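You operate a simulated robot arm through the tools that you are given. There is no shell and no other tool. Be economical: measure what you need, move in short steps, check, and stop when the job is done.

You are at the controls of a simulated robot arm. One attempt, no reset.

## Task
Time the varnish in the flow cup and set the result dial.
Fine: fill the cup to the brim or just under, cap the bottle where it stood, let it all run into the beaker, shut the gate. Set down upright: varnish bottle.

The check looks at the end state, three seconds after you hand in, the way a careful person would. Anything else that was tipped, shoved, dropped, spilled or broken makes it a failure. A push-on lid holds only when it is set on centred and level and pressed home; a screw cap is set on level and turned clockwise until tight.

## Robot
A 7-joint arm with a fingered hand on a trunk, on a base that drives. Base frame: it is fixed to the floor where the robot stands at the start and does not move with it; the origin is under the middle of the robot, x ahead of it, y to its left, z up; the surface under the hand at the start is at about z = 90. Units: cm, degrees, N and s.
With the tool pointing down near the work surface it reaches from about 32 to 72 cm from the robot's upright axis, wherever it stands. Its first joint turns from -166.0 to 166.0 degrees. Places, roughly: cup gate [50, -40, 100]; flow clock [70, -60, 100]; flow cup [60, -40, 110]; result dial [50, -60, 100]; shaker switch [40, -80, 90]. Payload 4 kg.
The tool frame sits at the grasp point between the pads (the TCP): z along the fingers, y along the line on which they close. The tips reach 2.6 cm beyond it. The gripper opens to 14.8 cm. The gripper's body begins 7.3 cm behind the TCP. The gripper is a hand of 3 fingers: y runs from the thumb to the fingers, the wrist lies at [0, 0, -23.9] in the tool frame.
Orientation is told as [roll, pitch, yaw] about the base's x, y, z axes, in that order, counted from this pose: with the fingers straight down and closing along the base's y, the tool's x points along the base's -x, its y along +y and its z along -z.

## Interface
- The arm moves only by the tool move_arm. Its argument "rows" is a list of rows, each an object (a shift or turn left out is 0) with "offset": the shift along the tool's x, y, z in units of 400 mm (1.0 is 400 mm), a list of three; "angular": the turn, a rotation vector about the tool's x, y, z in units of 120 degrees (1.0 is 120 degrees), a list of three. In form: [{"offset": [x, y, z], "angular": [wx, wy, wz]}, ...]. A call has 1 to 20 rows; each row is the pose to reach, as a shift and turn from the pose commanded when the call began, along the tool's axes at that moment. A call with a number of a shift or a turn outside -1 to 1 is refused whole. Each row takes 0.2 s and may step no farther than 5 cm and 8.6 degrees from the row before; otherwise, the whole call is refused. A pose out of reach is approached as far as the arm can. The call stops where the force on the tool passes 40 N (or 10 N more than at its start, if that is more) or the arm is blocked; 0.2 s more then pass. In this call time passes only in rows, and 0.2 s behind the last. It gives the time, the measured TCP pose, the force on the tool (base axes), the opening and the grip force at its end, in the units of the frame above (readings bear some noise), with the torque about the TCP (base axes, N m) and any sound that the robot's microphone picked up.
- Cameras (640 x 400 px; columns grow to the right, rows downward): "scene" is now at [0.33, 9.43, 162.99]; the picture's right is [-0.68, -0.73, 0.00], its down [-0.47, 0.44, -0.76] and it looks along [0.56, -0.52, -0.65] (base axes); focal length 278 px, centre (320, 200). "wrist" rides on the gripper at [6.8, -3.9, -9] in the tool frame; the picture's right is [0.50, 0.87, 0.00], its down [-0.66, 0.38, -0.65] and it looks along [-0.57, 0.33, 0.76] (tool axes); focal length 222 px, centre (320, 200). There is no depth. A picture from a camera that has moved, and an enlarged one, comes with that camera's place and axes in the base frame and with its lens.
- grab_frame(camera): a new picture of that camera. No time passes.
- slide_trunk(by): slides the trunk up (or, below 0, down) by that many cm; the arm and the scene camera ride with it, the base frame stays. It gives what a move gives, with no picture.
- base_move(legs): drives the robot by 1 to 6 legs, each [ahead, left, turn to the left] in cm, cm and degrees, along the robot's own axes; the way and the turn of a leg run together, so that a leg with both is an arc; at most 150 cm and 180 degrees a leg. The arm and the cameras ride along, it lands a little off, and it stops where it bumps. It gives what a move gives.
- curl_fingers(finger1, finger2, thumb_bend): sets how far each is bent, from 0 (flat) to 1 (curled in); at 0.3 the hand is open as for a grip, at 0.7 the pads meet at the TCP. One left out holds its place. A second passes; each finger stops where it meets its share of the squeeze, and holds until it gets a number again. It is the only way to open and close the hand. It gives what a move gives, with no picture; readings hold the bend of each and the force on the fingers (four entries, about 0 where the hand has none), thumb and palm.
- head_to(pan, tilt): turns the head with the scene camera to pan (to the left, within 155 degrees either way) and tilt (down, from -29 to 69), counted from straight ahead of the robot. It gives what a move gives.
- inspect(camera, box): a new picture of the part [left, top, right, bottom] of that camera's present view, enlarged. No time passes.
- sign_off(): hands the job in; it is judged then, once.

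Go step by step. Nothing tells you exact positions but the pictures and the camera data: compare them with the known pose of the tool, close in by small moves and look again before you grip or let go. The budget is 120 turns and 78 pictures, counting those below and the enlarged ones. Unless the task says otherwise, let go and move clear before handing in.

The tools are called after ">>>" as name(argument=value, ...) on one line, values as JSON. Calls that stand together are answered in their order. move_arm: Moves the arm, as the interface text tells. Its arguments: {"type":"object","properties":{"rows":{"type":"array","items":{"type":"object","properties":{"offset":{"type":"array","items":{"type":"number"}},"angular":{"type":"array","items":{"type":"number"}}}}}},"required":["rows"]} The other tools are called the same way: slide_trunk (by) slides the trunk up or down; curl_fingers (finger1, finger2, thumb_bend) moves the fingers one by one; base_move (legs) drives the base; head_to (pan, tilt) turns the head that bears the scene camera; grab_frame (camera) takes a picture; inspect (camera, box) takes an enlarged picture of a part of a camera's view; sign_off () hands the job in.

At the start:

```text
t: 0.0
ee_pos: [37.9, -11.62, 141.33]
tool_rot: [0.0, 0.0, 0.0]
force: [0.1, -0.1, 0.6]
ft_torque: [0.0, -0.04, 0.01]
finger_gap: 14.8
grip_force: 0.1
shape: jaw
bend: [0.3, 0.3, 0.3]
finger forces: [0.0, 0.0, 0.1, 0.0, 0.0, 0.0]
trunk travel left (down, up): [-59.0, 0.0]
robot x, y, heading: [0.01, 0.32, -0.1]
head pan, tilt: [-43.0, 40.5]
```

scene: 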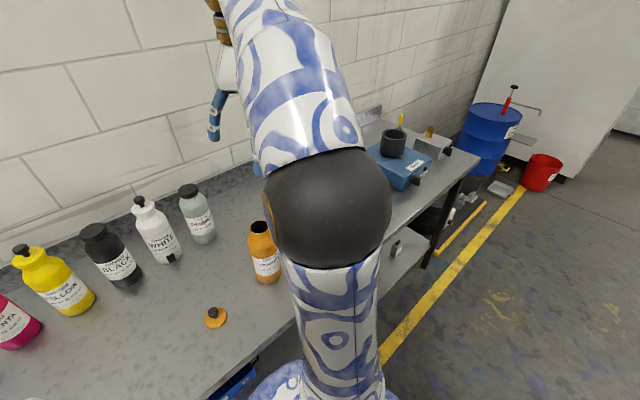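
wrist: 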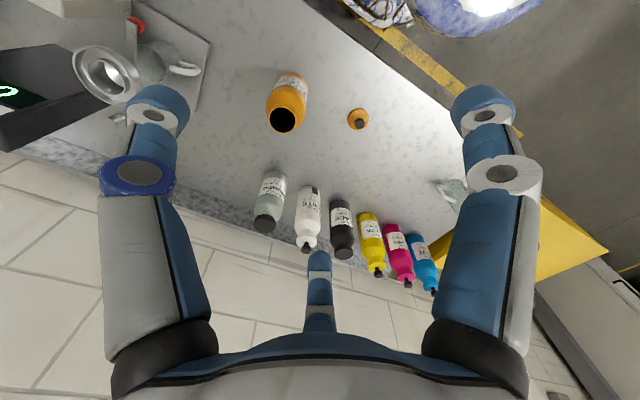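

I see an open orange varnish bottle with its cap lying beside it, and the flow cup hidden behind the arm. I'll look around first.

>>> head_to(pan=-30, tilt=35)

>>> grab_frame(camera="scene")

>>> inspect(camera="wrist", box=[0, 0, 400, 250])

```text
t: 0.8
ee_pos: [37.95, -11.63, 141.32]
tool_rot: [0.0, 0.0, 0.0]
force: [0.3, 0.5, 0.4]
ft_torque: [0.0, -0.01, 0.01]
finger_gap: 14.79
grip_force: 0.1
shape: jaw
bend: [0.3, 0.3, 0.3]
finger forces: [0.0, 0.0, 0.0, 0.0, 0.1, 0.1]
trunk travel left (down, up): [-59.0, 0.0]
robot x, y, heading: [0.05, 0.09, -0.0]
head pan, tilt: [-30.0, 35.0]
```

```text
75 pictures are left
camera scene: at [1.77, 10.8, 163.82], right [-0.5, -0.87, 0.0], down [-0.5, 0.29, -0.82], along [0.71, -0.41, -0.57], focal length 278 px, centre (320, 200)
```

scene: 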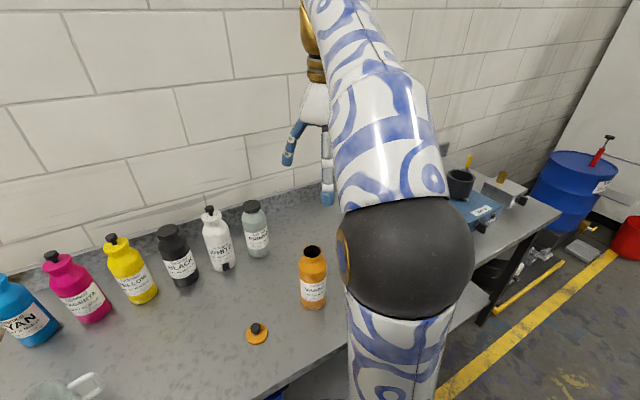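

```text
1.60 times, centred on (200, 125) of wrist
camera zoom: at [31.04, -15.51, 150.31], right [-0.5, 0.87, 0.0], down [0.66, 0.38, 0.65], along [0.57, 0.33, -0.76], focal length 355 px, centre (512, 320)
```

zoom: 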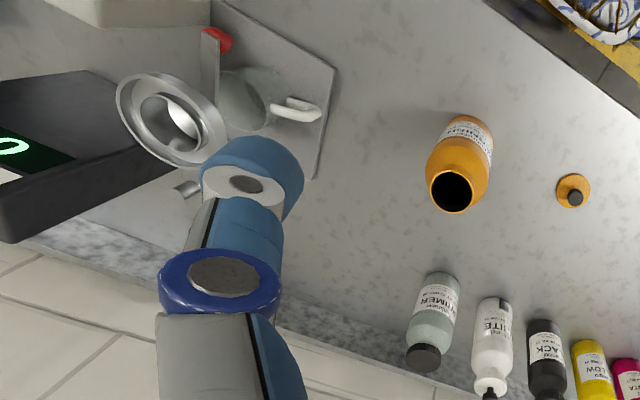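

The varnish bottle is near (48,-14), about 20 cm tall, with its cap near (45,5). I'll drive right so that everything is in reach and look at the flow station.

>>> base_move(legs=[[0, -28, 0]])

>>> head_to(pan=-25, tilt=42)

>>> grab_frame(camera="scene")

>>> grab_frame(camera="wrist")

```text
t: 2.7
ee_pos: [37.77, -39.05, 141.41]
tool_rot: [0.0, 0.1, -0.2]
force: [0.5, -0.2, -0.3]
ft_torque: [-0.01, 0.01, 0.01]
finger_gap: 14.78
grip_force: 0.1
shape: jaw
bend: [0.3, 0.3, 0.3]
finger forces: [0.0, 0.0, 0.0, 0.0, 0.0, 0.1]
trunk travel left (down, up): [-59.0, 0.0]
robot x, y, heading: [0.23, -27.67, -0.3]
head pan, tilt: [-30.0, 35.0]
```

```text
t: 3.4
ee_pos: [37.98, -39.14, 141.33]
tool_rot: [-0.1, 0.0, -0.2]
force: [0.3, 0.2, -0.9]
ft_torque: [0.02, 0.01, -0.01]
finger_gap: 14.8
grip_force: 0.1
shape: jaw
bend: [0.3, 0.3, 0.3]
finger forces: [0.1, 0.1, 0.0, 0.0, 0.1, 0.0]
trunk travel left (down, up): [-59.0, 0.0]
robot x, y, heading: [-0.01, -27.18, -0.2]
head pan, tilt: [-25.0, 42.0]
```

```text
73 pictures are left
camera scene: at [1.71, -15.73, 162.77], right [-0.43, -0.9, 0.0], down [-0.61, 0.28, -0.74], along [0.67, -0.32, -0.67], focal length 278 px, centre (320, 200)
```

scene: 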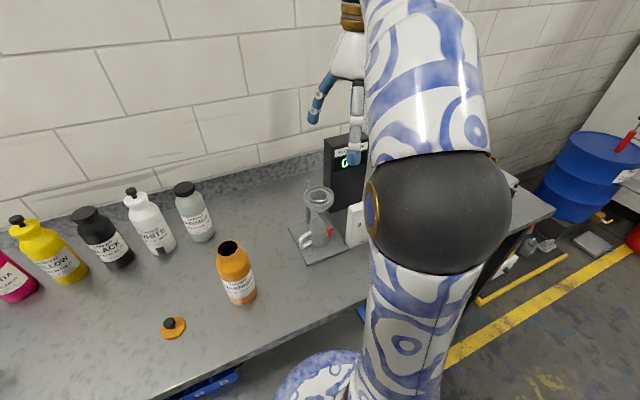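

```text
72 pictures are left
camera wrist: at [30.94, -43.02, 150.31], right [-0.5, 0.87, 0.0], down [0.66, 0.38, 0.65], along [0.57, 0.32, -0.76], focal length 222 px, centre (320, 200)
```

wrist: 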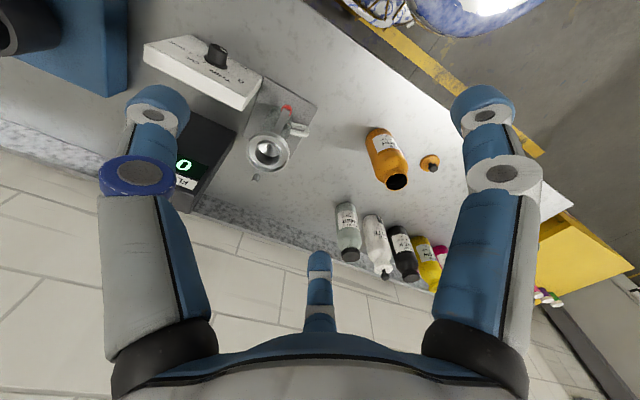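

>>> inspect(camera="scene", box=[270, 120, 390, 280])

>>> inspect(camera="wrist", box=[130, 20, 330, 220])

>>> inspect(camera="scene", box=[150, 220, 280, 350])

```text
2.50 times, centred on (330, 200) of scene
camera zoom: at [1.71, -15.73, 162.77], right [-0.43, -0.9, 0.0], down [-0.61, 0.28, -0.74], along [0.67, -0.32, -0.67], focal length 695 px, centre (295, 200)
```

zoom: 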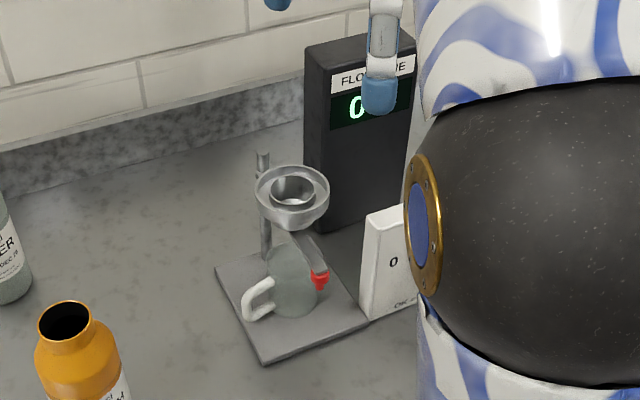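

```text
2.00 times, centred on (230, 120) of wrist
camera zoom: at [30.94, -43.02, 150.31], right [-0.5, 0.87, 0.0], down [0.66, 0.38, 0.65], along [0.57, 0.32, -0.76], focal length 444 px, centre (500, 360)
```

zoom: 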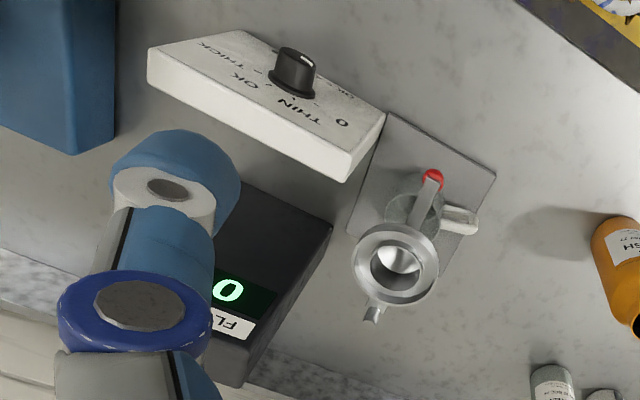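

```text
3.08 times, centred on (215, 285) of scene
camera zoom: at [1.71, -15.73, 162.77], right [-0.43, -0.9, 0.0], down [-0.61, 0.28, -0.74], along [0.67, -0.32, -0.67], focal length 856 px, centre (643, -62)
```

zoom: 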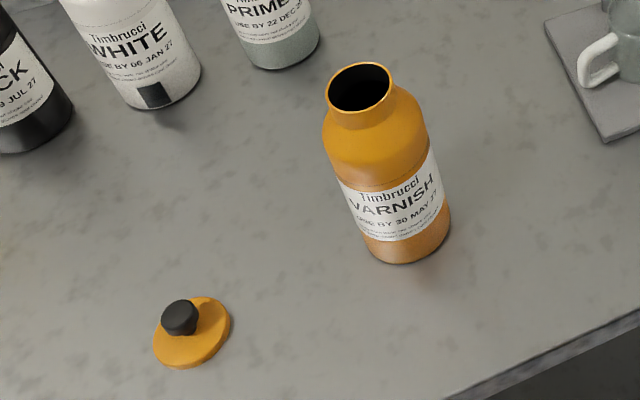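

The cup rim is near (56,-41,110), the gate lever tip near (48.5,-41,102), and the dial box lies to the right of them. I'll back off so the hand can point forward, then pitch it to horizontal above the bench.

>>> base_move(legs=[[-20, 0, 0]])

>>> move_arm(rows=[{"offset": [-0.04, 0.05, 0], "angular": [0, -0.0625, 0]}, {"offset": [-0.08, 0.1, 0], "angular": [0, -0.125, 0]}, {"offset": [-0.12, 0.15, 0], "angular": [0, -0.1875, 0]}, {"offset": [-0.16, 0.2, 0], "angular": [0, -0.25, 0]}, {"offset": [-0.2, 0.25, 0], "angular": [0, -0.3125, 0]}, {"offset": [-0.24, 0.3, 0], "angular": [0, -0.375, 0]}, {"offset": [-0.28, 0.35, 0], "angular": [0, -0.4375, 0]}, {"offset": [-0.32, 0.4, 0], "angular": [0, -0.5, 0]}, {"offset": [-0.36, 0.45, 0], "angular": [0, -0.5625, 0]}, {"offset": [-0.4, 0.5, 0], "angular": [0, -0.625, 0]}, {"offset": [-0.44, 0.55, 0], "angular": [0, -0.6875, 0]}, {"offset": [-0.48, 0.6, 0], "angular": [0, -0.75, 0]}])

>>> grab_frame(camera="scene")

```text
t: 5.0
ee_pos: [17.44, -39.13, 141.39]
tool_rot: [-0.1, 0.0, -0.3]
force: [0.0, 0.2, 0.4]
ft_torque: [0.0, 0.01, 0.03]
finger_gap: 14.78
grip_force: 0.1
shape: jaw
bend: [0.3, 0.3, 0.3]
finger forces: [0.1, 0.1, 0.1, 0.0, 0.1, 0.0]
trunk travel left (down, up): [-59.0, 0.0]
robot x, y, heading: [-20.09, -27.29, -0.1]
head pan, tilt: [-25.0, 42.0]
```

```text
t: 7.5
ee_pos: [37.32, -14.85, 138.52]
tool_rot: [43.1, -79.7, -38.4]
force: [0.2, -1.4, 0.1]
ft_torque: [0.01, -0.02, 0.07]
finger_gap: 14.79
grip_force: 0.0
shape: jaw
bend: [0.3, 0.3, 0.3]
finger forces: [0.1, 0.0, 0.0, 0.0, 0.0, 0.1]
trunk travel left (down, up): [-59.0, 0.0]
robot x, y, heading: [-20.15, -27.16, 0.1]
head pan, tilt: [-25.0, 42.0]
stopped in row 12: the force on the tool passed its limit at 77 N (the readings are from after the stop); the commanded pose is now the measured one
```

```text
68 pictures are left
camera scene: at [-18.38, -15.78, 162.77], right [-0.42, -0.91, 0.0], down [-0.61, 0.28, -0.74], along [0.67, -0.31, -0.67], focal length 278 px, centre (320, 200)
```

scene: 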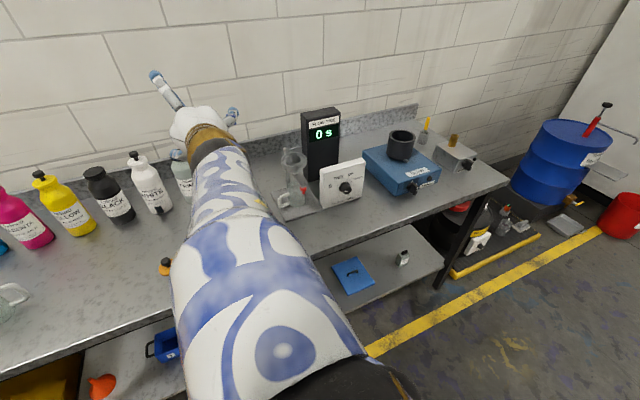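

The hand is almost horizontal now and the view of the flow station is clear. I'll zoom in on it.

>>> inspect(camera="scene", box=[265, 100, 385, 220])

>>> grab_frame(camera="wrist")

```text
3.33 times, centred on (325, 160) of scene
camera zoom: at [-18.38, -15.78, 162.77], right [-0.42, -0.91, 0.0], down [-0.61, 0.28, -0.74], along [0.67, -0.31, -0.67], focal length 927 px, centre (303, 333)
```

zoom: 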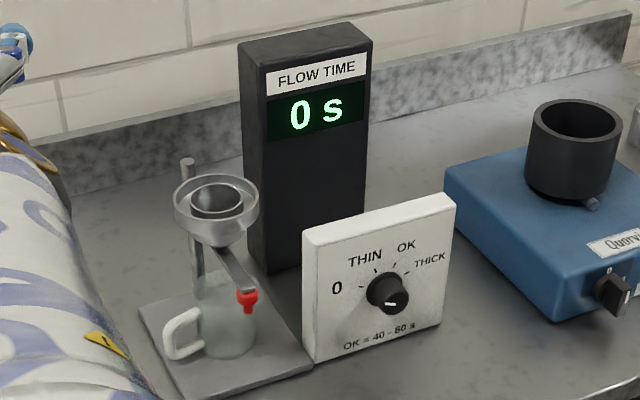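

```text
66 pictures are left
camera wrist: at [27.6, -18.74, 132.53], right [-0.13, 0.91, -0.39], down [-0.58, 0.24, 0.78], along [0.8, 0.33, 0.5], focal length 222 px, centre (320, 200)
```

wrist: 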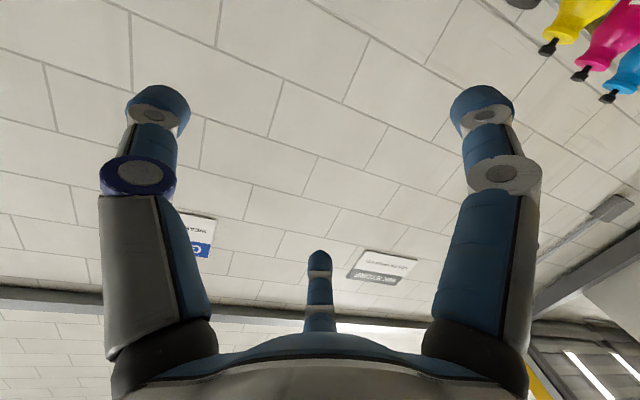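

The dial reads "OK = 40 - 60 s". The hand is a few degrees off level, so I'll correct its orientation gently.

>>> move_arm(rows=[{"angular": [0.013, -0.021, -0.018]}, {"angular": [0.025, -0.043, -0.037]}, {"angular": [0.038, -0.0646, -0.055]}])

```text
t: 8.3
ee_pos: [37.21, -14.9, 138.57]
tool_rot: [-139.8, -89.9, 139.6]
force: [-0.4, -0.6, -0.3]
ft_torque: [0.02, 0.03, 0.0]
finger_gap: 14.79
grip_force: 0.1
shape: jaw
bend: [0.3, 0.3, 0.3]
finger forces: [0.1, 0.0, 0.1, 0.1, 0.1, 0.1]
trunk travel left (down, up): [-59.0, 0.0]
robot x, y, heading: [-20.02, -27.25, -0.1]
head pan, tilt: [-25.0, 42.0]
```

The hand is level and pointing along +x. I'll lower the trunk now, short of the bottle.

>>> slide_trunk(by=-33)

>>> head_to(pan=20, tilt=30)

>>> grab_frame(camera="scene")

>>> grab_frame(camera="wrist")

```text
t: 11.6
ee_pos: [37.25, -14.81, 105.55]
tool_rot: [-134.3, -90.0, 134.0]
force: [0.4, -0.5, 0.9]
ft_torque: [-0.02, 0.0, 0.0]
finger_gap: 14.8
grip_force: 0.0
shape: jaw
bend: [0.3, 0.3, 0.3]
finger forces: [0.1, 0.0, 0.0, 0.0, 0.0, 0.1]
trunk travel left (down, up): [-26.0, 33.0]
robot x, y, heading: [-20.8, -27.4, -0.1]
head pan, tilt: [-25.0, 42.0]
```

```text
t: 12.7
ee_pos: [37.21, -14.86, 105.57]
tool_rot: [-136.0, -90.0, 135.7]
force: [-0.5, -0.7, 0.5]
ft_torque: [-0.02, 0.0, 0.01]
finger_gap: 14.79
grip_force: 0.0
shape: jaw
bend: [0.3, 0.3, 0.3]
finger forces: [0.0, 0.0, 0.0, 0.0, 0.0, 0.0]
trunk travel left (down, up): [-26.0, 33.0]
robot x, y, heading: [-20.39, -27.38, -0.3]
head pan, tilt: [20.0, 30.0]
```

```text
65 pictures are left
camera scene: at [-17.53, -8.97, 131.59], right [0.34, -0.94, 0.0], down [-0.47, -0.17, -0.87], along [0.81, 0.29, -0.5], focal length 278 px, centre (320, 200)
```

scene: 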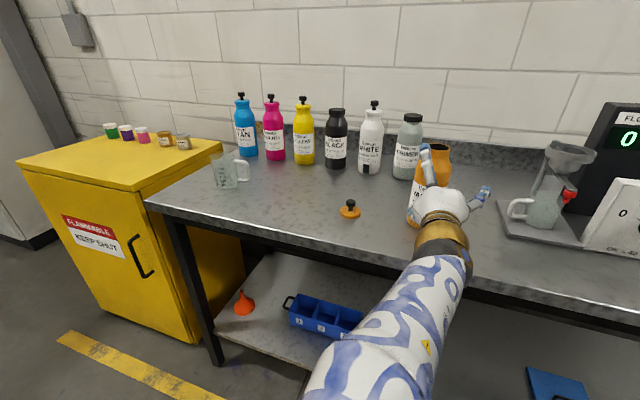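

```text
64 pictures are left
camera wrist: at [28.09, -18.76, 98.77], right [0.0, 0.87, -0.5], down [-0.65, 0.38, 0.65], along [0.76, 0.32, 0.57], focal length 222 px, centre (320, 200)
```

wrist: 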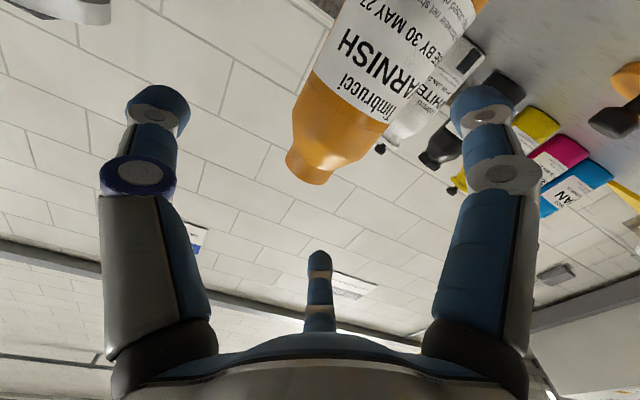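

The bottle is centred near (47.8,-13.4), top at z≈110.5. I'll zoom in on the hand to understand how its fingers are laid out.

>>> inspect(camera="scene", box=[370, 100, 530, 260])

```text
2.50 times, centred on (450, 180) of scene
camera zoom: at [-17.53, -8.97, 131.59], right [0.34, -0.94, 0.0], down [-0.47, -0.17, -0.87], along [0.81, 0.29, -0.5], focal length 695 px, centre (-5, 250)
```

zoom: 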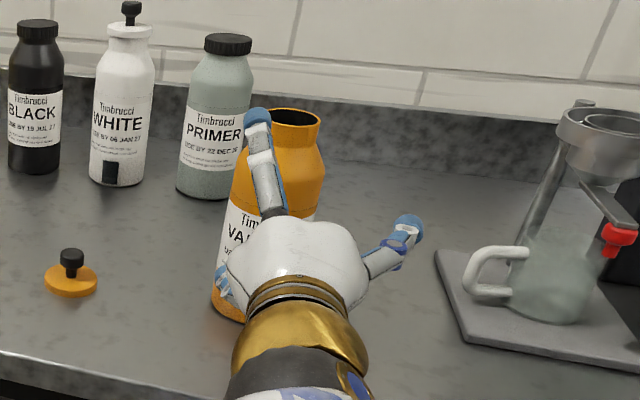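

The hand is a radial three-finger gripper: thumb on the -y side, two fingers at +y above and below. I'll straddle the bottle off-centre towards the thumb, with the fingers slightly pre-bent, and line up first.

>>> curl_fingers(finger1=0.38, finger2=0.38, thumb_bend=0.3)

>>> move_arm(rows=[{"offset": [0.06, 0.033, 0]}, {"offset": [0.115, 0.066, 0]}, {"offset": [0.169, 0.099, 0]}, {"offset": [0.169, 0.099, 0]}])

>>> grab_frame(camera="wrist")

>>> inspect(camera="scene", box=[370, 100, 530, 260])

```text
t: 13.7
ee_pos: [37.27, -14.85, 105.58]
tool_rot: [-135.6, -90.0, 135.3]
force: [-0.3, -0.7, -0.1]
ft_torque: [-0.02, -0.02, 0.04]
finger_gap: 11.49
grip_force: 0.2
shape: fingers
bend: [0.38, 0.38, 0.3]
finger forces: [0.1, 0.0, 0.0, 0.0, 0.0, 0.0]
trunk travel left (down, up): [-26.0, 33.0]
robot x, y, heading: [-20.47, -27.72, 0.0]
head pan, tilt: [20.0, 30.0]
```

```text
t: 14.7
ee_pos: [37.3, -10.82, 98.78]
tool_rot: [-136.1, -90.0, 135.9]
force: [0.8, -0.3, 0.4]
ft_torque: [0.0, -0.01, 0.02]
finger_gap: 11.48
grip_force: 0.1
shape: fingers
bend: [0.38, 0.38, 0.3]
finger forces: [0.0, 0.0, 0.1, 0.1, 0.0, 0.0]
trunk travel left (down, up): [-26.0, 33.0]
robot x, y, heading: [-20.0, -27.44, 0.0]
head pan, tilt: [20.0, 30.0]
```

```text
62 pictures are left
camera wrist: at [28.23, -14.73, 92.04], right [0.0, 0.87, -0.5], down [-0.65, 0.38, 0.65], along [0.76, 0.32, 0.57], focal length 222 px, centre (320, 200)
```

wrist: 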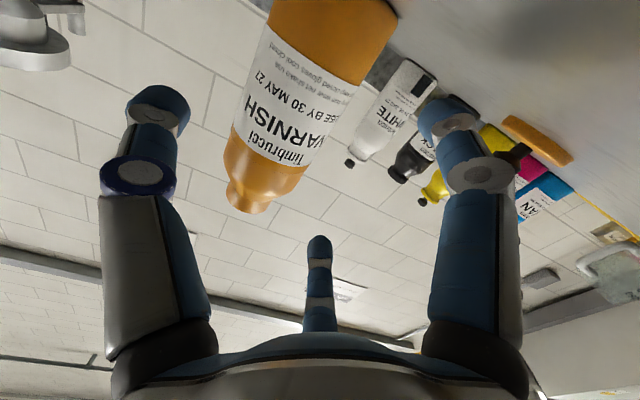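

```text
2.50 times, centred on (450, 180) of scene
camera zoom: at [-17.53, -8.96, 131.59], right [0.34, -0.94, 0.0], down [-0.47, -0.17, -0.87], along [0.81, 0.29, -0.5], focal length 695 px, centre (-5, 250)
```

zoom: 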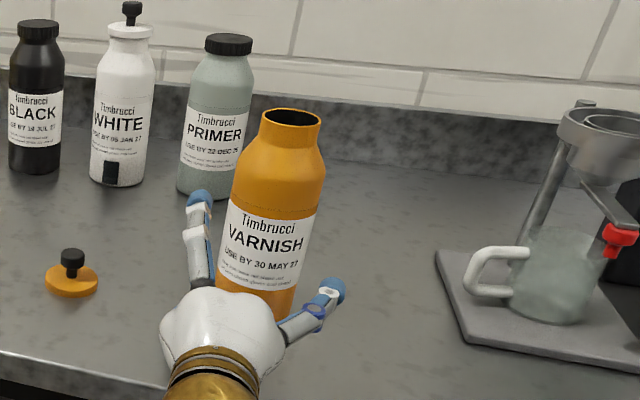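

The bottle is a bit thicker than I thought (about 8.4 cm, centre near (48,-13.9)). I'll open the thumb more and advance.

>>> curl_fingers(finger1=0.36, finger2=0.36, thumb_bend=0.22)

>>> move_arm(rows=[{"offset": [0, -0.008, 0.06]}, {"offset": [0, -0.008, 0.12]}, {"offset": [0, -0.008, 0.17]}, {"offset": [0, -0.008, 0.22]}, {"offset": [0, -0.008, 0.26]}])

>>> grab_frame(camera="wrist")

>>> inspect(camera="scene", box=[370, 100, 530, 260])

```text
t: 15.7
ee_pos: [37.51, -10.93, 98.93]
tool_rot: [-135.9, -90.0, 135.7]
force: [0.5, 0.3, 0.2]
ft_torque: [0.0, -0.01, 0.0]
finger_gap: 12.55
grip_force: 0.1
shape: fingers
bend: [0.36, 0.36, 0.22]
finger forces: [0.0, 0.0, 0.0, 0.1, 0.0, 0.0]
trunk travel left (down, up): [-26.0, 33.0]
robot x, y, heading: [-20.28, -27.38, -0.2]
head pan, tilt: [20.0, 30.0]
```

```text
t: 16.9
ee_pos: [47.49, -11.19, 98.94]
tool_rot: [-163.4, -90.0, 163.2]
force: [-5.7, 1.6, 13.2]
ft_torque: [-0.6, 1.98, -0.34]
finger_gap: 12.59
grip_force: 0.0
shape: fingers
bend: [0.36, 0.36, 0.22]
finger forces: [0.0, 0.0, 0.0, 0.0, 0.1, 0.0]
trunk travel left (down, up): [-26.0, 33.0]
robot x, y, heading: [-19.77, -27.48, -0.1]
head pan, tilt: [20.0, 30.0]
```

```text
60 pictures are left
camera wrist: at [38.37, -15.13, 92.1], right [0.01, 0.87, -0.5], down [-0.65, 0.38, 0.65], along [0.76, 0.32, 0.57], focal length 222 px, centre (320, 200)
```

wrist: 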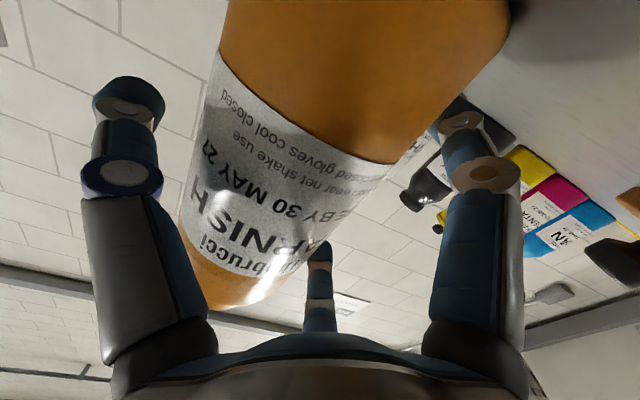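

```text
2.50 times, centred on (450, 180) of scene
camera zoom: at [-17.7, -8.98, 131.61], right [0.34, -0.94, 0.0], down [-0.47, -0.17, -0.87], along [0.81, 0.29, -0.5], focal length 695 px, centre (-5, 250)
```

zoom: 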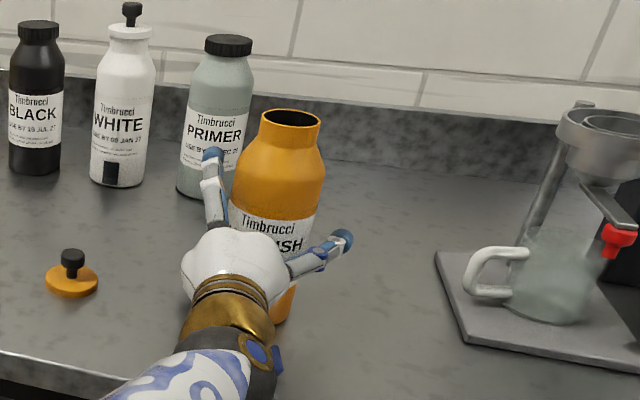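

The bottle is within the fingers, but the wrist cuff is lightly touching the bench (13 N upward, 15 cm behind the TCP). I'll pitch the hand nose-down 8° to lift the wrist.

>>> move_arm(rows=[{"offset": [-0.01, 0, 0], "angular": [0, 0.022, 0]}, {"offset": [-0.01, 0, 0], "angular": [0, 0.045, 0]}, {"offset": [-0.01, 0, 0], "angular": [0, 0.067, 0]}, {"offset": [-0.01, 0, 0], "angular": [0, 0.067, 0]}])

```text
t: 17.9
ee_pos: [47.56, -11.33, 99.21]
tool_rot: [-0.3, -81.9, 0.1]
force: [-0.1, 1.1, 0.0]
ft_torque: [0.01, -0.01, 0.03]
finger_gap: 12.57
grip_force: 0.0
shape: fingers
bend: [0.36, 0.36, 0.22]
finger forces: [0.0, 0.1, 0.0, 0.0, 0.0, 0.0]
trunk travel left (down, up): [-26.0, 33.0]
robot x, y, heading: [-20.28, -27.04, -0.0]
head pan, tilt: [20.0, 30.0]
```

Free again. I'll bring the digits close to contact first, then squeeze.

>>> curl_fingers(finger1=0.4, finger2=0.4, thumb_bend=0.33)

>>> grab_frame(camera="wrist")

>>> inspect(camera="scene", box=[370, 100, 530, 260])

```text
t: 18.9
ee_pos: [47.62, -11.25, 99.22]
tool_rot: [-0.2, -82.0, 0.0]
force: [0.6, 1.3, -0.1]
ft_torque: [-0.02, 0.0, -0.01]
finger_gap: 10.71
grip_force: 0.0
shape: fingers
bend: [0.4, 0.4, 0.33]
finger forces: [0.0, 0.1, 0.0, 0.1, 0.1, 0.0]
trunk travel left (down, up): [-26.0, 33.0]
robot x, y, heading: [-19.92, -27.41, -0.3]
head pan, tilt: [20.0, 30.0]
```

```text
58 pictures are left
camera wrist: at [37.65, -15.19, 93.71], right [-0.07, 0.87, -0.5], down [-0.55, 0.38, 0.74], along [0.83, 0.32, 0.46], focal length 222 px, centre (320, 200)
```

wrist: 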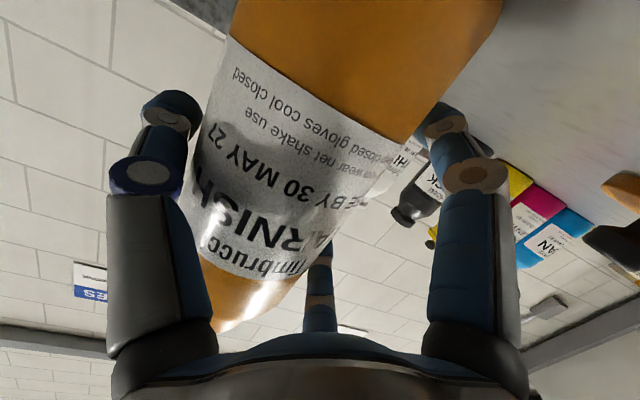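

```text
2.50 times, centred on (450, 180) of scene
camera zoom: at [-17.53, -8.96, 131.59], right [0.34, -0.94, 0.0], down [-0.47, -0.17, -0.87], along [0.81, 0.29, -0.5], focal length 695 px, centre (-5, 250)
```

zoom: 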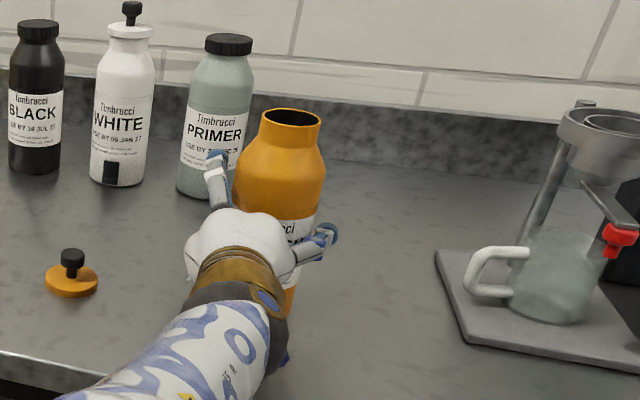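

Everything is close to contact and the bottle hasn't moved. Now the squeeze.

>>> curl_fingers(finger1=0.6, finger2=0.6, thumb_bend=0.5)

>>> inspect(camera="scene", box=[370, 100, 530, 260])

```text
t: 19.9
ee_pos: [47.6, -11.29, 99.21]
tool_rot: [0.0, -82.0, -0.2]
force: [0.6, -3.8, 1.1]
ft_torque: [-0.06, 0.02, -0.02]
finger_gap: 7.79
grip_force: 17.8
shape: fingers
bend: [0.52, 0.52, 0.43]
finger forces: [7.5, 8.4, 0.0, 0.0, 18.9, 0.0]
trunk travel left (down, up): [-26.0, 33.0]
robot x, y, heading: [-20.43, -27.51, 0.0]
head pan, tilt: [20.0, 30.0]
```

```text
2.50 times, centred on (450, 180) of scene
camera zoom: at [-17.53, -9.0, 131.6], right [0.34, -0.94, 0.0], down [-0.47, -0.17, -0.87], along [0.81, 0.29, -0.5], focal length 695 px, centre (-5, 250)
```

zoom: 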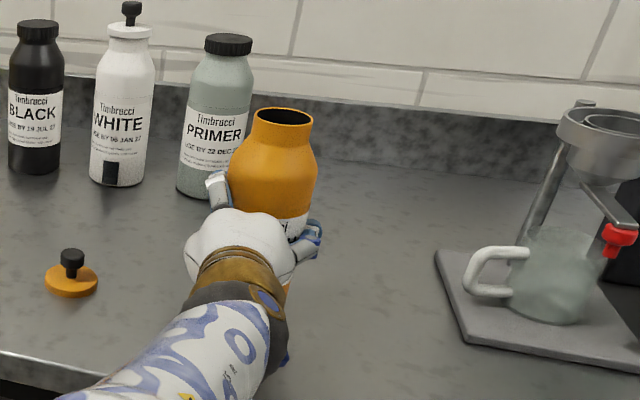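

The bottle is gripped (it shifted about 0.8 cm to +y; I'll set it back at (48,-13.9)). Lifting with the trunk.

>>> slide_trunk(by=4)

>>> grab_frame(camera="scene")

```text
t: 20.7
ee_pos: [47.72, -11.34, 103.18]
tool_rot: [-0.3, -81.9, 0.0]
force: [-0.3, -0.1, -8.3]
ft_torque: [0.13, 0.03, -0.01]
finger_gap: 7.59
grip_force: 16.2
shape: fingers
bend: [0.53, 0.54, 0.43]
finger forces: [6.5, 10.6, 0.0, 0.0, 16.8, 0.1]
trunk travel left (down, up): [-30.0, 29.0]
robot x, y, heading: [-19.94, -27.35, 0.0]
head pan, tilt: [20.0, 30.0]
```

```text
55 pictures are left
camera scene: at [-17.44, -8.94, 135.59], right [0.34, -0.94, 0.0], down [-0.47, -0.17, -0.87], along [0.81, 0.29, -0.5], focal length 278 px, centre (320, 200)
```

scene: 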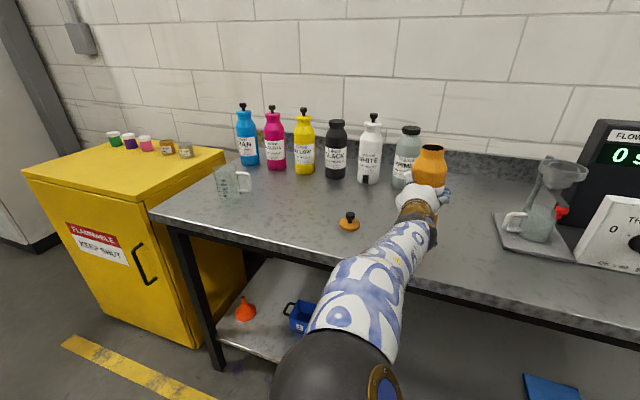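

The bottle is lifted and hangs straight (8.3 N). I'll raise it and bring it beside the cup, upright, then look.

>>> slide_trunk(by=14)

>>> move_arm(rows=[{"offset": [-0.003, -0.03, 0.02]}, {"offset": [-0.006, -0.07, 0.04]}, {"offset": [-0.009, -0.12, 0.06]}, {"offset": [-0.012, -0.17, 0.08]}, {"offset": [-0.015, -0.22, 0.1]}, {"offset": [-0.018, -0.27, 0.12]}, {"offset": [-0.021, -0.32, 0.14]}, {"offset": [-0.024, -0.36, 0.16]}, {"offset": [-0.026, -0.39, 0.18]}, {"offset": [-0.028, -0.405, 0.198]}, {"offset": [-0.028, -0.405, 0.198]}])

>>> head_to(pan=-15, tilt=33)

>>> grab_frame(camera="scene")

>>> grab_frame(camera="wrist")

```text
t: 22.4
ee_pos: [47.74, -11.25, 117.28]
tool_rot: [-0.2, -81.9, 0.0]
force: [-0.8, -0.5, -8.4]
ft_torque: [0.13, 0.02, -0.02]
finger_gap: 7.56
grip_force: 17.0
shape: fingers
bend: [0.53, 0.54, 0.43]
finger forces: [6.5, 10.7, 0.0, 0.0, 16.8, 0.1]
trunk travel left (down, up): [-44.0, 15.0]
robot x, y, heading: [-20.24, -27.34, -0.4]
head pan, tilt: [20.0, 30.0]
```

```text
t: 24.8
ee_pos: [55.49, -27.48, 117.15]
tool_rot: [-0.3, -81.9, 0.0]
force: [0.3, -0.4, -7.9]
ft_torque: [0.1, -0.02, 0.0]
finger_gap: 7.6
grip_force: 16.8
shape: fingers
bend: [0.53, 0.54, 0.43]
finger forces: [6.6, 10.6, 0.1, 0.0, 17.0, 0.0]
trunk travel left (down, up): [-44.0, 15.0]
robot x, y, heading: [-20.3, -26.89, -0.3]
head pan, tilt: [20.0, 30.0]
```

```text
t: 25.8
ee_pos: [55.43, -27.38, 117.18]
tool_rot: [-0.1, -81.9, -0.1]
force: [0.1, -0.4, -8.4]
ft_torque: [0.11, 0.06, 0.01]
finger_gap: 7.56
grip_force: 17.5
shape: fingers
bend: [0.53, 0.54, 0.43]
finger forces: [6.6, 10.6, 0.1, 0.0, 16.8, 0.0]
trunk travel left (down, up): [-44.0, 15.0]
robot x, y, heading: [-20.25, -27.14, -0.0]
head pan, tilt: [-15.0, 33.0]
```

```text
54 pictures are left
camera scene: at [-17.32, -14.36, 149.12], right [-0.26, -0.97, 0.0], down [-0.53, 0.14, -0.84], along [0.81, -0.22, -0.55], focal length 278 px, centre (320, 200)
```

scene: 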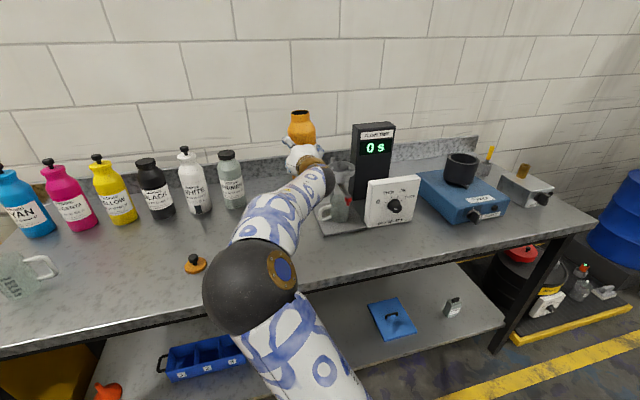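

```text
53 pictures are left
camera wrist: at [45.51, -31.37, 111.68], right [-0.07, 0.87, -0.5], down [-0.55, 0.38, 0.74], along [0.83, 0.32, 0.45], focal length 222 px, centre (320, 200)
```

wrist: 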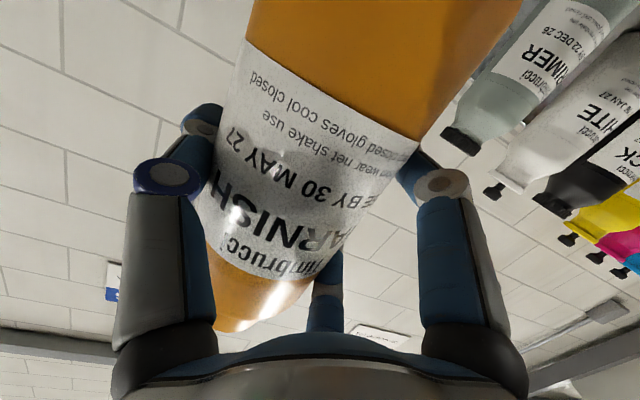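

>>> inspect(camera="scene", box=[270, 95, 430, 245])

```text
2.67 times, centred on (350, 170) of scene
camera zoom: at [-17.32, -14.36, 149.12], right [-0.26, -0.97, 0.0], down [-0.53, 0.14, -0.84], along [0.81, -0.22, -0.55], focal length 742 px, centre (240, 280)
```

zoom: 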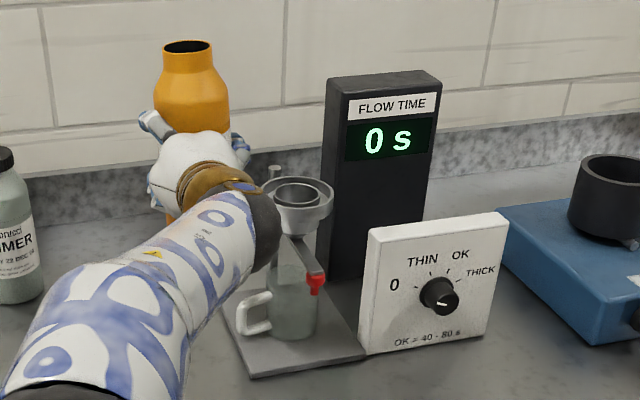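

The cup rim is near z=110 and the gate lever hangs towards me with the clock at 0. I'll raise the trunk for a steeper camera view, then bring the arm down beside the cup and tilt to 30°, with the lip kept above the cup.

>>> slide_trunk(by=13)

>>> move_arm(rows=[{"offset": [0.054, -0.0116, 0.008], "angular": [-0.0044, 0, 0.031]}, {"offset": [0.108, -0.023, 0.016], "angular": [-0.0087, 0, 0.062]}, {"offset": [0.162, -0.035, 0.024], "angular": [-0.013, 0, 0.093]}, {"offset": [0.215, -0.046, 0.032], "angular": [-0.0174, 0, 0.124]}, {"offset": [0.269, -0.058, 0.039], "angular": [-0.0218, 0, 0.155]}, {"offset": [0.323, -0.07, 0.047], "angular": [-0.026, 0, 0.186]}, {"offset": [0.377, -0.081, 0.055], "angular": [-0.0305, 0, 0.2166]}, {"offset": [0.431, -0.0925, 0.063], "angular": [-0.0348, 0, 0.2475]}, {"offset": [0.431, -0.0925, 0.063], "angular": [-0.0348, 0, 0.2475]}])

>>> head_to(pan=-17, tilt=38)

>>> inspect(camera="scene", box=[220, 100, 420, 250])

```text
t: 27.4
ee_pos: [55.52, -27.43, 130.22]
tool_rot: [-0.3, -82.0, -0.1]
force: [0.6, -0.4, -8.2]
ft_torque: [0.13, 0.02, 0.02]
finger_gap: 7.58
grip_force: 17.1
shape: fingers
bend: [0.53, 0.54, 0.43]
finger forces: [6.7, 10.7, 0.0, 0.1, 16.9, 0.0]
trunk travel left (down, up): [-57.0, 2.0]
robot x, y, heading: [-20.12, -27.65, -0.0]
head pan, tilt: [-15.0, 33.0]
```

```text
t: 29.4
ee_pos: [55.62, -30.77, 112.76]
tool_rot: [76.3, -59.0, -74.3]
force: [1.0, 14.8, -7.7]
ft_torque: [0.51, 0.03, -0.09]
finger_gap: 7.44
grip_force: 31.0
shape: fingers
bend: [0.53, 0.54, 0.44]
finger forces: [8.7, 12.5, 0.1, 0.1, 39.5, 0.0]
trunk travel left (down, up): [-57.0, 2.0]
robot x, y, heading: [-20.22, -27.19, 0.1]
head pan, tilt: [-15.0, 33.0]
```

```text
t: 30.1
ee_pos: [55.58, -30.76, 112.66]
tool_rot: [76.1, -59.1, -74.1]
force: [-1.7, 20.6, -12.1]
ft_torque: [0.97, 0.05, -0.26]
finger_gap: 7.46
grip_force: 35.7
shape: fingers
bend: [0.53, 0.54, 0.44]
finger forces: [9.3, 13.5, 0.0, 0.0, 47.6, 0.0]
trunk travel left (down, up): [-57.0, 2.0]
robot x, y, heading: [-19.92, -27.22, 0.1]
head pan, tilt: [-17.0, 38.0]
```

```text
2.67 times, centred on (320, 175) of scene
camera zoom: at [-17.64, -14.23, 161.32], right [-0.29, -0.96, 0.0], down [-0.59, 0.18, -0.79], along [0.75, -0.23, -0.62], focal length 742 px, centre (320, 267)
```

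zoom: 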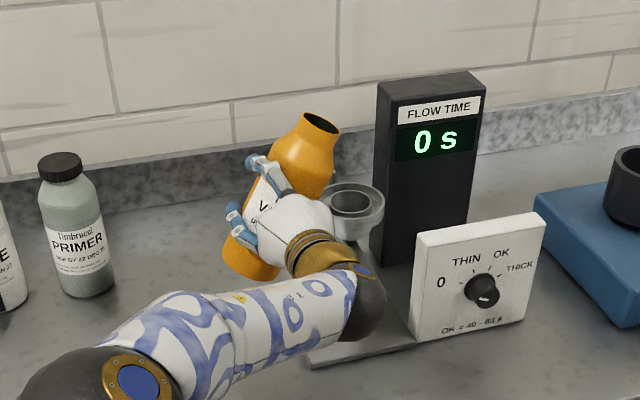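

The thumb is pressing on the cup's gallery (20 N in +y). I'm backing off at once, to +y and up.

>>> move_arm(rows=[{"offset": [0.025, 0.043, 0.0035]}, {"offset": [0.05, 0.087, 0.007]}, {"offset": [-0.004, 0.118, 0]}, {"offset": [-0.0575, 0.149, -0.008]}, {"offset": [-0.0575, 0.149, -0.008]}])

>>> inspect(camera="scene", box=[220, 100, 420, 250])

```text
t: 31.2
ee_pos: [55.52, -27.23, 117.85]
tool_rot: [76.3, -59.1, -74.3]
force: [0.3, -0.3, -8.9]
ft_torque: [0.12, 0.04, 0.02]
finger_gap: 7.55
grip_force: 17.6
shape: fingers
bend: [0.54, 0.55, 0.43]
finger forces: [6.1, 9.9, 0.0, 0.0, 19.6, 0.0]
trunk travel left (down, up): [-57.0, 2.0]
robot x, y, heading: [-20.39, -27.18, -0.2]
head pan, tilt: [-17.0, 38.0]
```

```text
2.67 times, centred on (320, 175) of scene
camera zoom: at [-17.66, -14.57, 161.35], right [-0.29, -0.96, 0.0], down [-0.59, 0.18, -0.79], along [0.75, -0.23, -0.62], focal length 742 px, centre (320, 267)
```

zoom: 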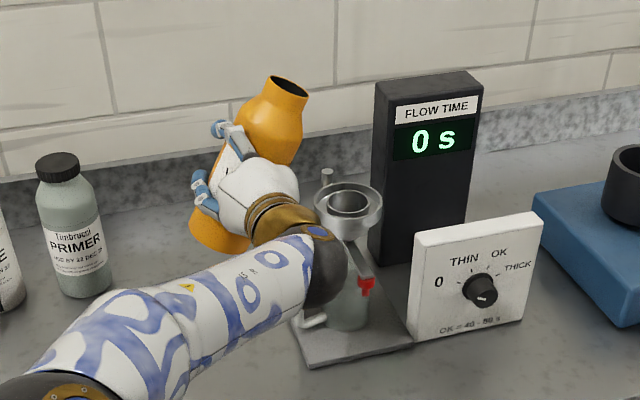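

Clear again; the cup stands as before and the bottle did not slip. I'll look into the bottle mouth for the liquid level.

>>> inspect(camera="scene", box=[285, 115, 375, 190])

```text
5.33 times, centred on (330, 152) of scene
camera zoom: at [-17.66, -14.57, 161.35], right [-0.29, -0.96, 0.0], down [-0.59, 0.18, -0.79], along [0.75, -0.23, -0.62], focal length 1483 px, centre (267, 453)
```

zoom: 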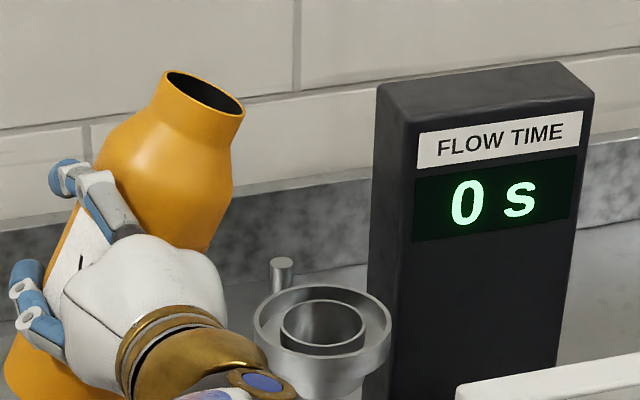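

Next, tilt to 40° with the lip just over the cup's near edge and well above it.

>>> move_arm(rows=[{"offset": [-0.0055, -0.013, -0.001], "angular": [-0.0029, 0, 0.0206]}, {"offset": [-0.011, -0.027, -0.0015], "angular": [-0.0058, 0, 0.0412]}, {"offset": [-0.0165, -0.04, -0.002], "angular": [-0.0087, 0, 0.0618]}, {"offset": [-0.022, -0.0535, -0.003], "angular": [-0.0116, 0, 0.0825]}, {"offset": [-0.022, -0.0535, -0.003], "angular": [-0.0116, 0, 0.0825]}])

>>> inspect(camera="scene", box=[285, 115, 375, 190])

```text
t: 32.5
ee_pos: [55.5, -29.44, 117.5]
tool_rot: [80.5, -49.2, -77.9]
force: [-0.1, -0.1, -7.9]
ft_torque: [0.09, 0.03, 0.0]
finger_gap: 7.55
grip_force: 17.3
shape: fingers
bend: [0.54, 0.55, 0.43]
finger forces: [6.0, 9.2, 0.1, 0.0, 20.2, 0.0]
trunk travel left (down, up): [-57.0, 2.0]
robot x, y, heading: [-20.05, -27.52, 0.1]
head pan, tilt: [-17.0, 38.0]
```

```text
5.33 times, centred on (330, 152) of scene
camera zoom: at [-17.66, -14.59, 161.36], right [-0.29, -0.96, 0.0], down [-0.59, 0.18, -0.79], along [0.75, -0.23, -0.62], focal length 1483 px, centre (267, 453)
```

zoom: 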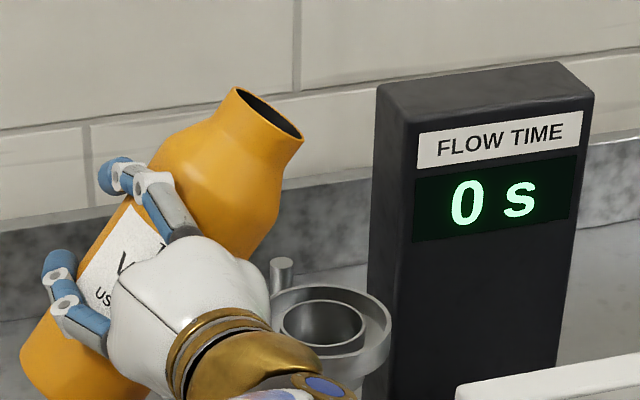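

Lip position matches. I'll continue to 46°, lowering a little.

>>> move_arm(rows=[{"offset": [0.008, -0.007, 0.0015], "angular": [-0.0017, 0, 0.0124]}, {"offset": [0.016, -0.014, 0.003], "angular": [-0.0035, 0, 0.0248]}, {"offset": [0.025, -0.022, 0.0045], "angular": [-0.0052, 0, 0.0371]}, {"offset": [0.033, -0.029, 0.006], "angular": [-0.007, 0, 0.0495]}, {"offset": [0.033, -0.029, 0.006], "angular": [-0.007, 0, 0.0495]}])

>>> inspect(camera="scene", box=[285, 115, 375, 190])

```text
t: 33.6
ee_pos: [55.48, -29.49, 115.67]
tool_rot: [82.3, -43.5, -79.2]
force: [0.9, 0.4, -8.2]
ft_torque: [0.07, 0.05, 0.01]
finger_gap: 7.51
grip_force: 18.0
shape: fingers
bend: [0.54, 0.55, 0.43]
finger forces: [5.8, 8.9, 0.0, 0.0, 20.3, 0.0]
trunk travel left (down, up): [-57.0, 2.0]
robot x, y, heading: [-20.38, -27.27, 0.0]
head pan, tilt: [-17.0, 38.0]
```

```text
5.33 times, centred on (330, 152) of scene
camera zoom: at [-17.66, -14.59, 161.36], right [-0.29, -0.96, 0.0], down [-0.59, 0.18, -0.79], along [0.75, -0.23, -0.62], focal length 1483 px, centre (267, 453)
```

zoom: 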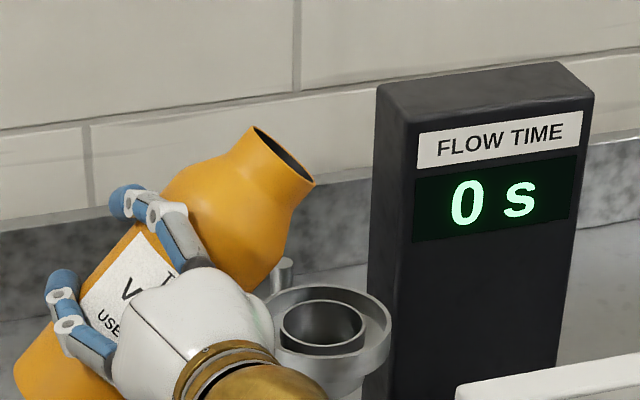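

No flow yet. On to 52°.

>>> move_arm(rows=[{"offset": [0.006, -0.007, 0.0015], "angular": [-0.0017, 0, 0.0124]}, {"offset": [0.013, -0.014, 0.003], "angular": [-0.0035, 0, 0.0248]}, {"offset": [0.019, -0.02, 0.0045], "angular": [-0.0052, 0, 0.0371]}, {"offset": [0.0255, -0.027, 0.006], "angular": [-0.007, 0, 0.0495]}, {"offset": [0.0255, -0.027, 0.006], "angular": [-0.007, 0, 0.0495]}])

>>> inspect(camera="scene", box=[285, 115, 375, 190])

```text
t: 34.9
ee_pos: [55.71, -29.56, 113.99]
tool_rot: [83.7, -37.6, -80.1]
force: [0.5, -0.1, -8.1]
ft_torque: [0.1, 0.02, 0.02]
finger_gap: 7.53
grip_force: 17.3
shape: fingers
bend: [0.54, 0.55, 0.43]
finger forces: [5.6, 8.7, 0.0, 0.0, 20.6, 0.0]
trunk travel left (down, up): [-57.0, 2.0]
robot x, y, heading: [-19.95, -27.25, -0.2]
head pan, tilt: [-17.0, 38.0]
```

```text
5.33 times, centred on (330, 152) of scene
camera zoom: at [-17.66, -14.59, 161.36], right [-0.29, -0.96, 0.0], down [-0.59, 0.18, -0.79], along [0.75, -0.23, -0.62], focal length 1483 px, centre (267, 453)
```

zoom: 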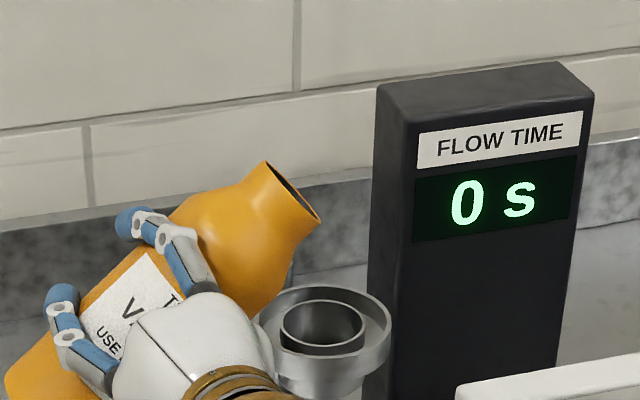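

Still nothing. On to 58° with the lip held over the cup.

>>> move_arm(rows=[{"offset": [0.003, -0.0015, 0], "angular": [-0.0017, 0, 0.0124]}, {"offset": [0.0064, -0.003, 0], "angular": [-0.0035, 0, 0.0248]}, {"offset": [0.0096, -0.0045, 0], "angular": [-0.0052, 0, 0.0371]}, {"offset": [0.0128, -0.006, 0], "angular": [-0.007, 0, 0.0495]}, {"offset": [0.0128, -0.006, 0], "angular": [-0.007, 0, 0.0495]}])

>>> inspect(camera="scene", box=[285, 115, 375, 190])

```text
t: 36.0
ee_pos: [55.75, -29.3, 113.71]
tool_rot: [84.9, -31.7, -80.8]
force: [-0.3, -0.8, -7.1]
ft_torque: [0.05, 0.01, 0.01]
finger_gap: 7.54
grip_force: 17.6
shape: fingers
bend: [0.54, 0.55, 0.43]
finger forces: [5.7, 8.4, 0.0, 0.0, 20.9, 0.1]
trunk travel left (down, up): [-57.0, 2.0]
robot x, y, heading: [-20.23, -27.65, -0.2]
head pan, tilt: [-17.0, 38.0]
```

```text
5.33 times, centred on (330, 152) of scene
camera zoom: at [-17.66, -14.58, 161.36], right [-0.29, -0.96, 0.0], down [-0.59, 0.18, -0.79], along [0.75, -0.23, -0.62], focal length 1483 px, centre (267, 453)
```

zoom: 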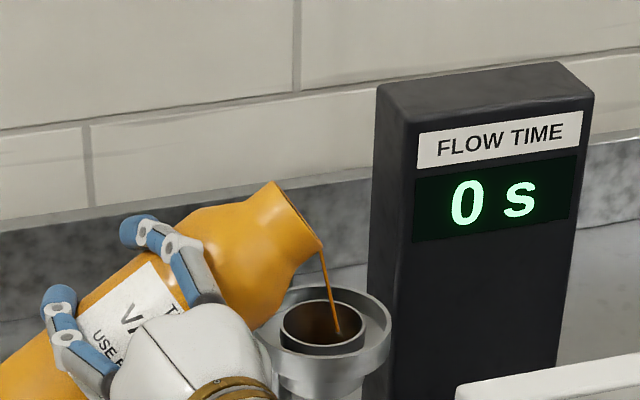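

It's pouring cleanly into the cup. I'll hold briefly and check the level.

>>> move_arm(rows=[{"offset": [0, 0, 0]}, {"offset": [0, 0, 0]}])

>>> inspect(camera="scene", box=[310, 140, 360, 180])

```text
t: 36.6
ee_pos: [55.72, -29.33, 113.62]
tool_rot: [84.9, -31.6, -80.8]
force: [0.5, 0.4, -7.6]
ft_torque: [0.08, 0.03, 0.0]
finger_gap: 7.52
grip_force: 17.2
shape: fingers
bend: [0.54, 0.55, 0.43]
finger forces: [5.6, 8.6, 0.0, 0.0, 20.9, 0.0]
trunk travel left (down, up): [-57.0, 2.0]
robot x, y, heading: [-20.49, -27.18, 0.1]
head pan, tilt: [-17.0, 38.0]
```

```text
10.00 times, centred on (335, 160) of scene
camera zoom: at [-17.66, -14.58, 161.36], right [-0.29, -0.96, 0.0], down [-0.59, 0.18, -0.79], along [0.75, -0.23, -0.62], focal length 2781 px, centre (170, 600)
```

zoom: 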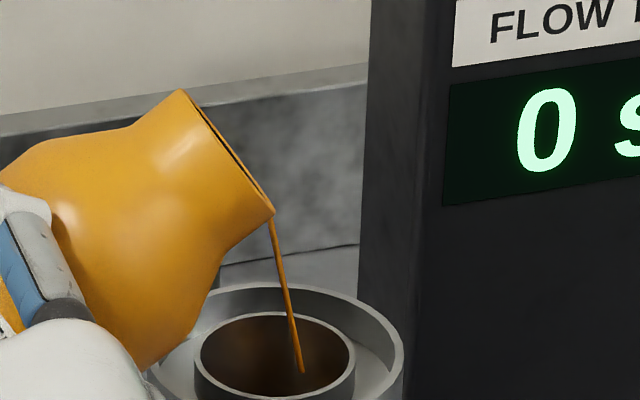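

>>> move_arm(rows=[{"offset": [0, 0, 0]}, {"offset": [0, 0, 0]}, {"offset": [0, 0, 0]}])

>>> inspect(camera="scene", box=[310, 145, 360, 185])

```text
t: 37.5
ee_pos: [55.58, -29.33, 113.62]
tool_rot: [84.8, -31.7, -80.8]
force: [0.3, 0.7, -7.5]
ft_torque: [0.06, 0.01, -0.01]
finger_gap: 7.53
grip_force: 17.4
shape: fingers
bend: [0.54, 0.55, 0.43]
finger forces: [5.6, 8.4, 0.1, 0.1, 21.0, 0.1]
trunk travel left (down, up): [-57.0, 2.0]
robot x, y, heading: [-20.71, -27.33, 0.1]
head pan, tilt: [-17.0, 38.0]
```

```text
10.00 times, centred on (335, 165) of scene
camera zoom: at [-17.66, -14.59, 161.36], right [-0.29, -0.96, 0.0], down [-0.59, 0.18, -0.79], along [0.75, -0.23, -0.62], focal length 2781 px, centre (170, 550)
```

zoom: 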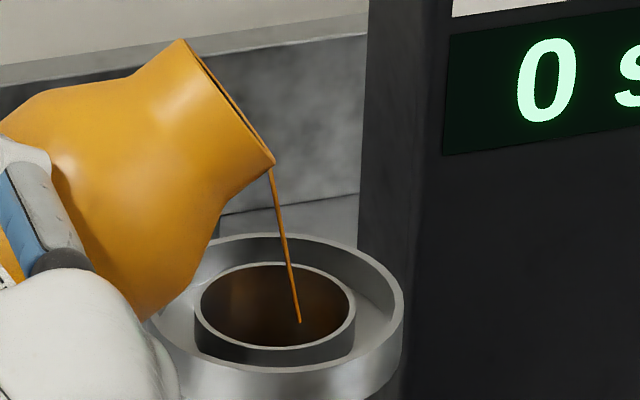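

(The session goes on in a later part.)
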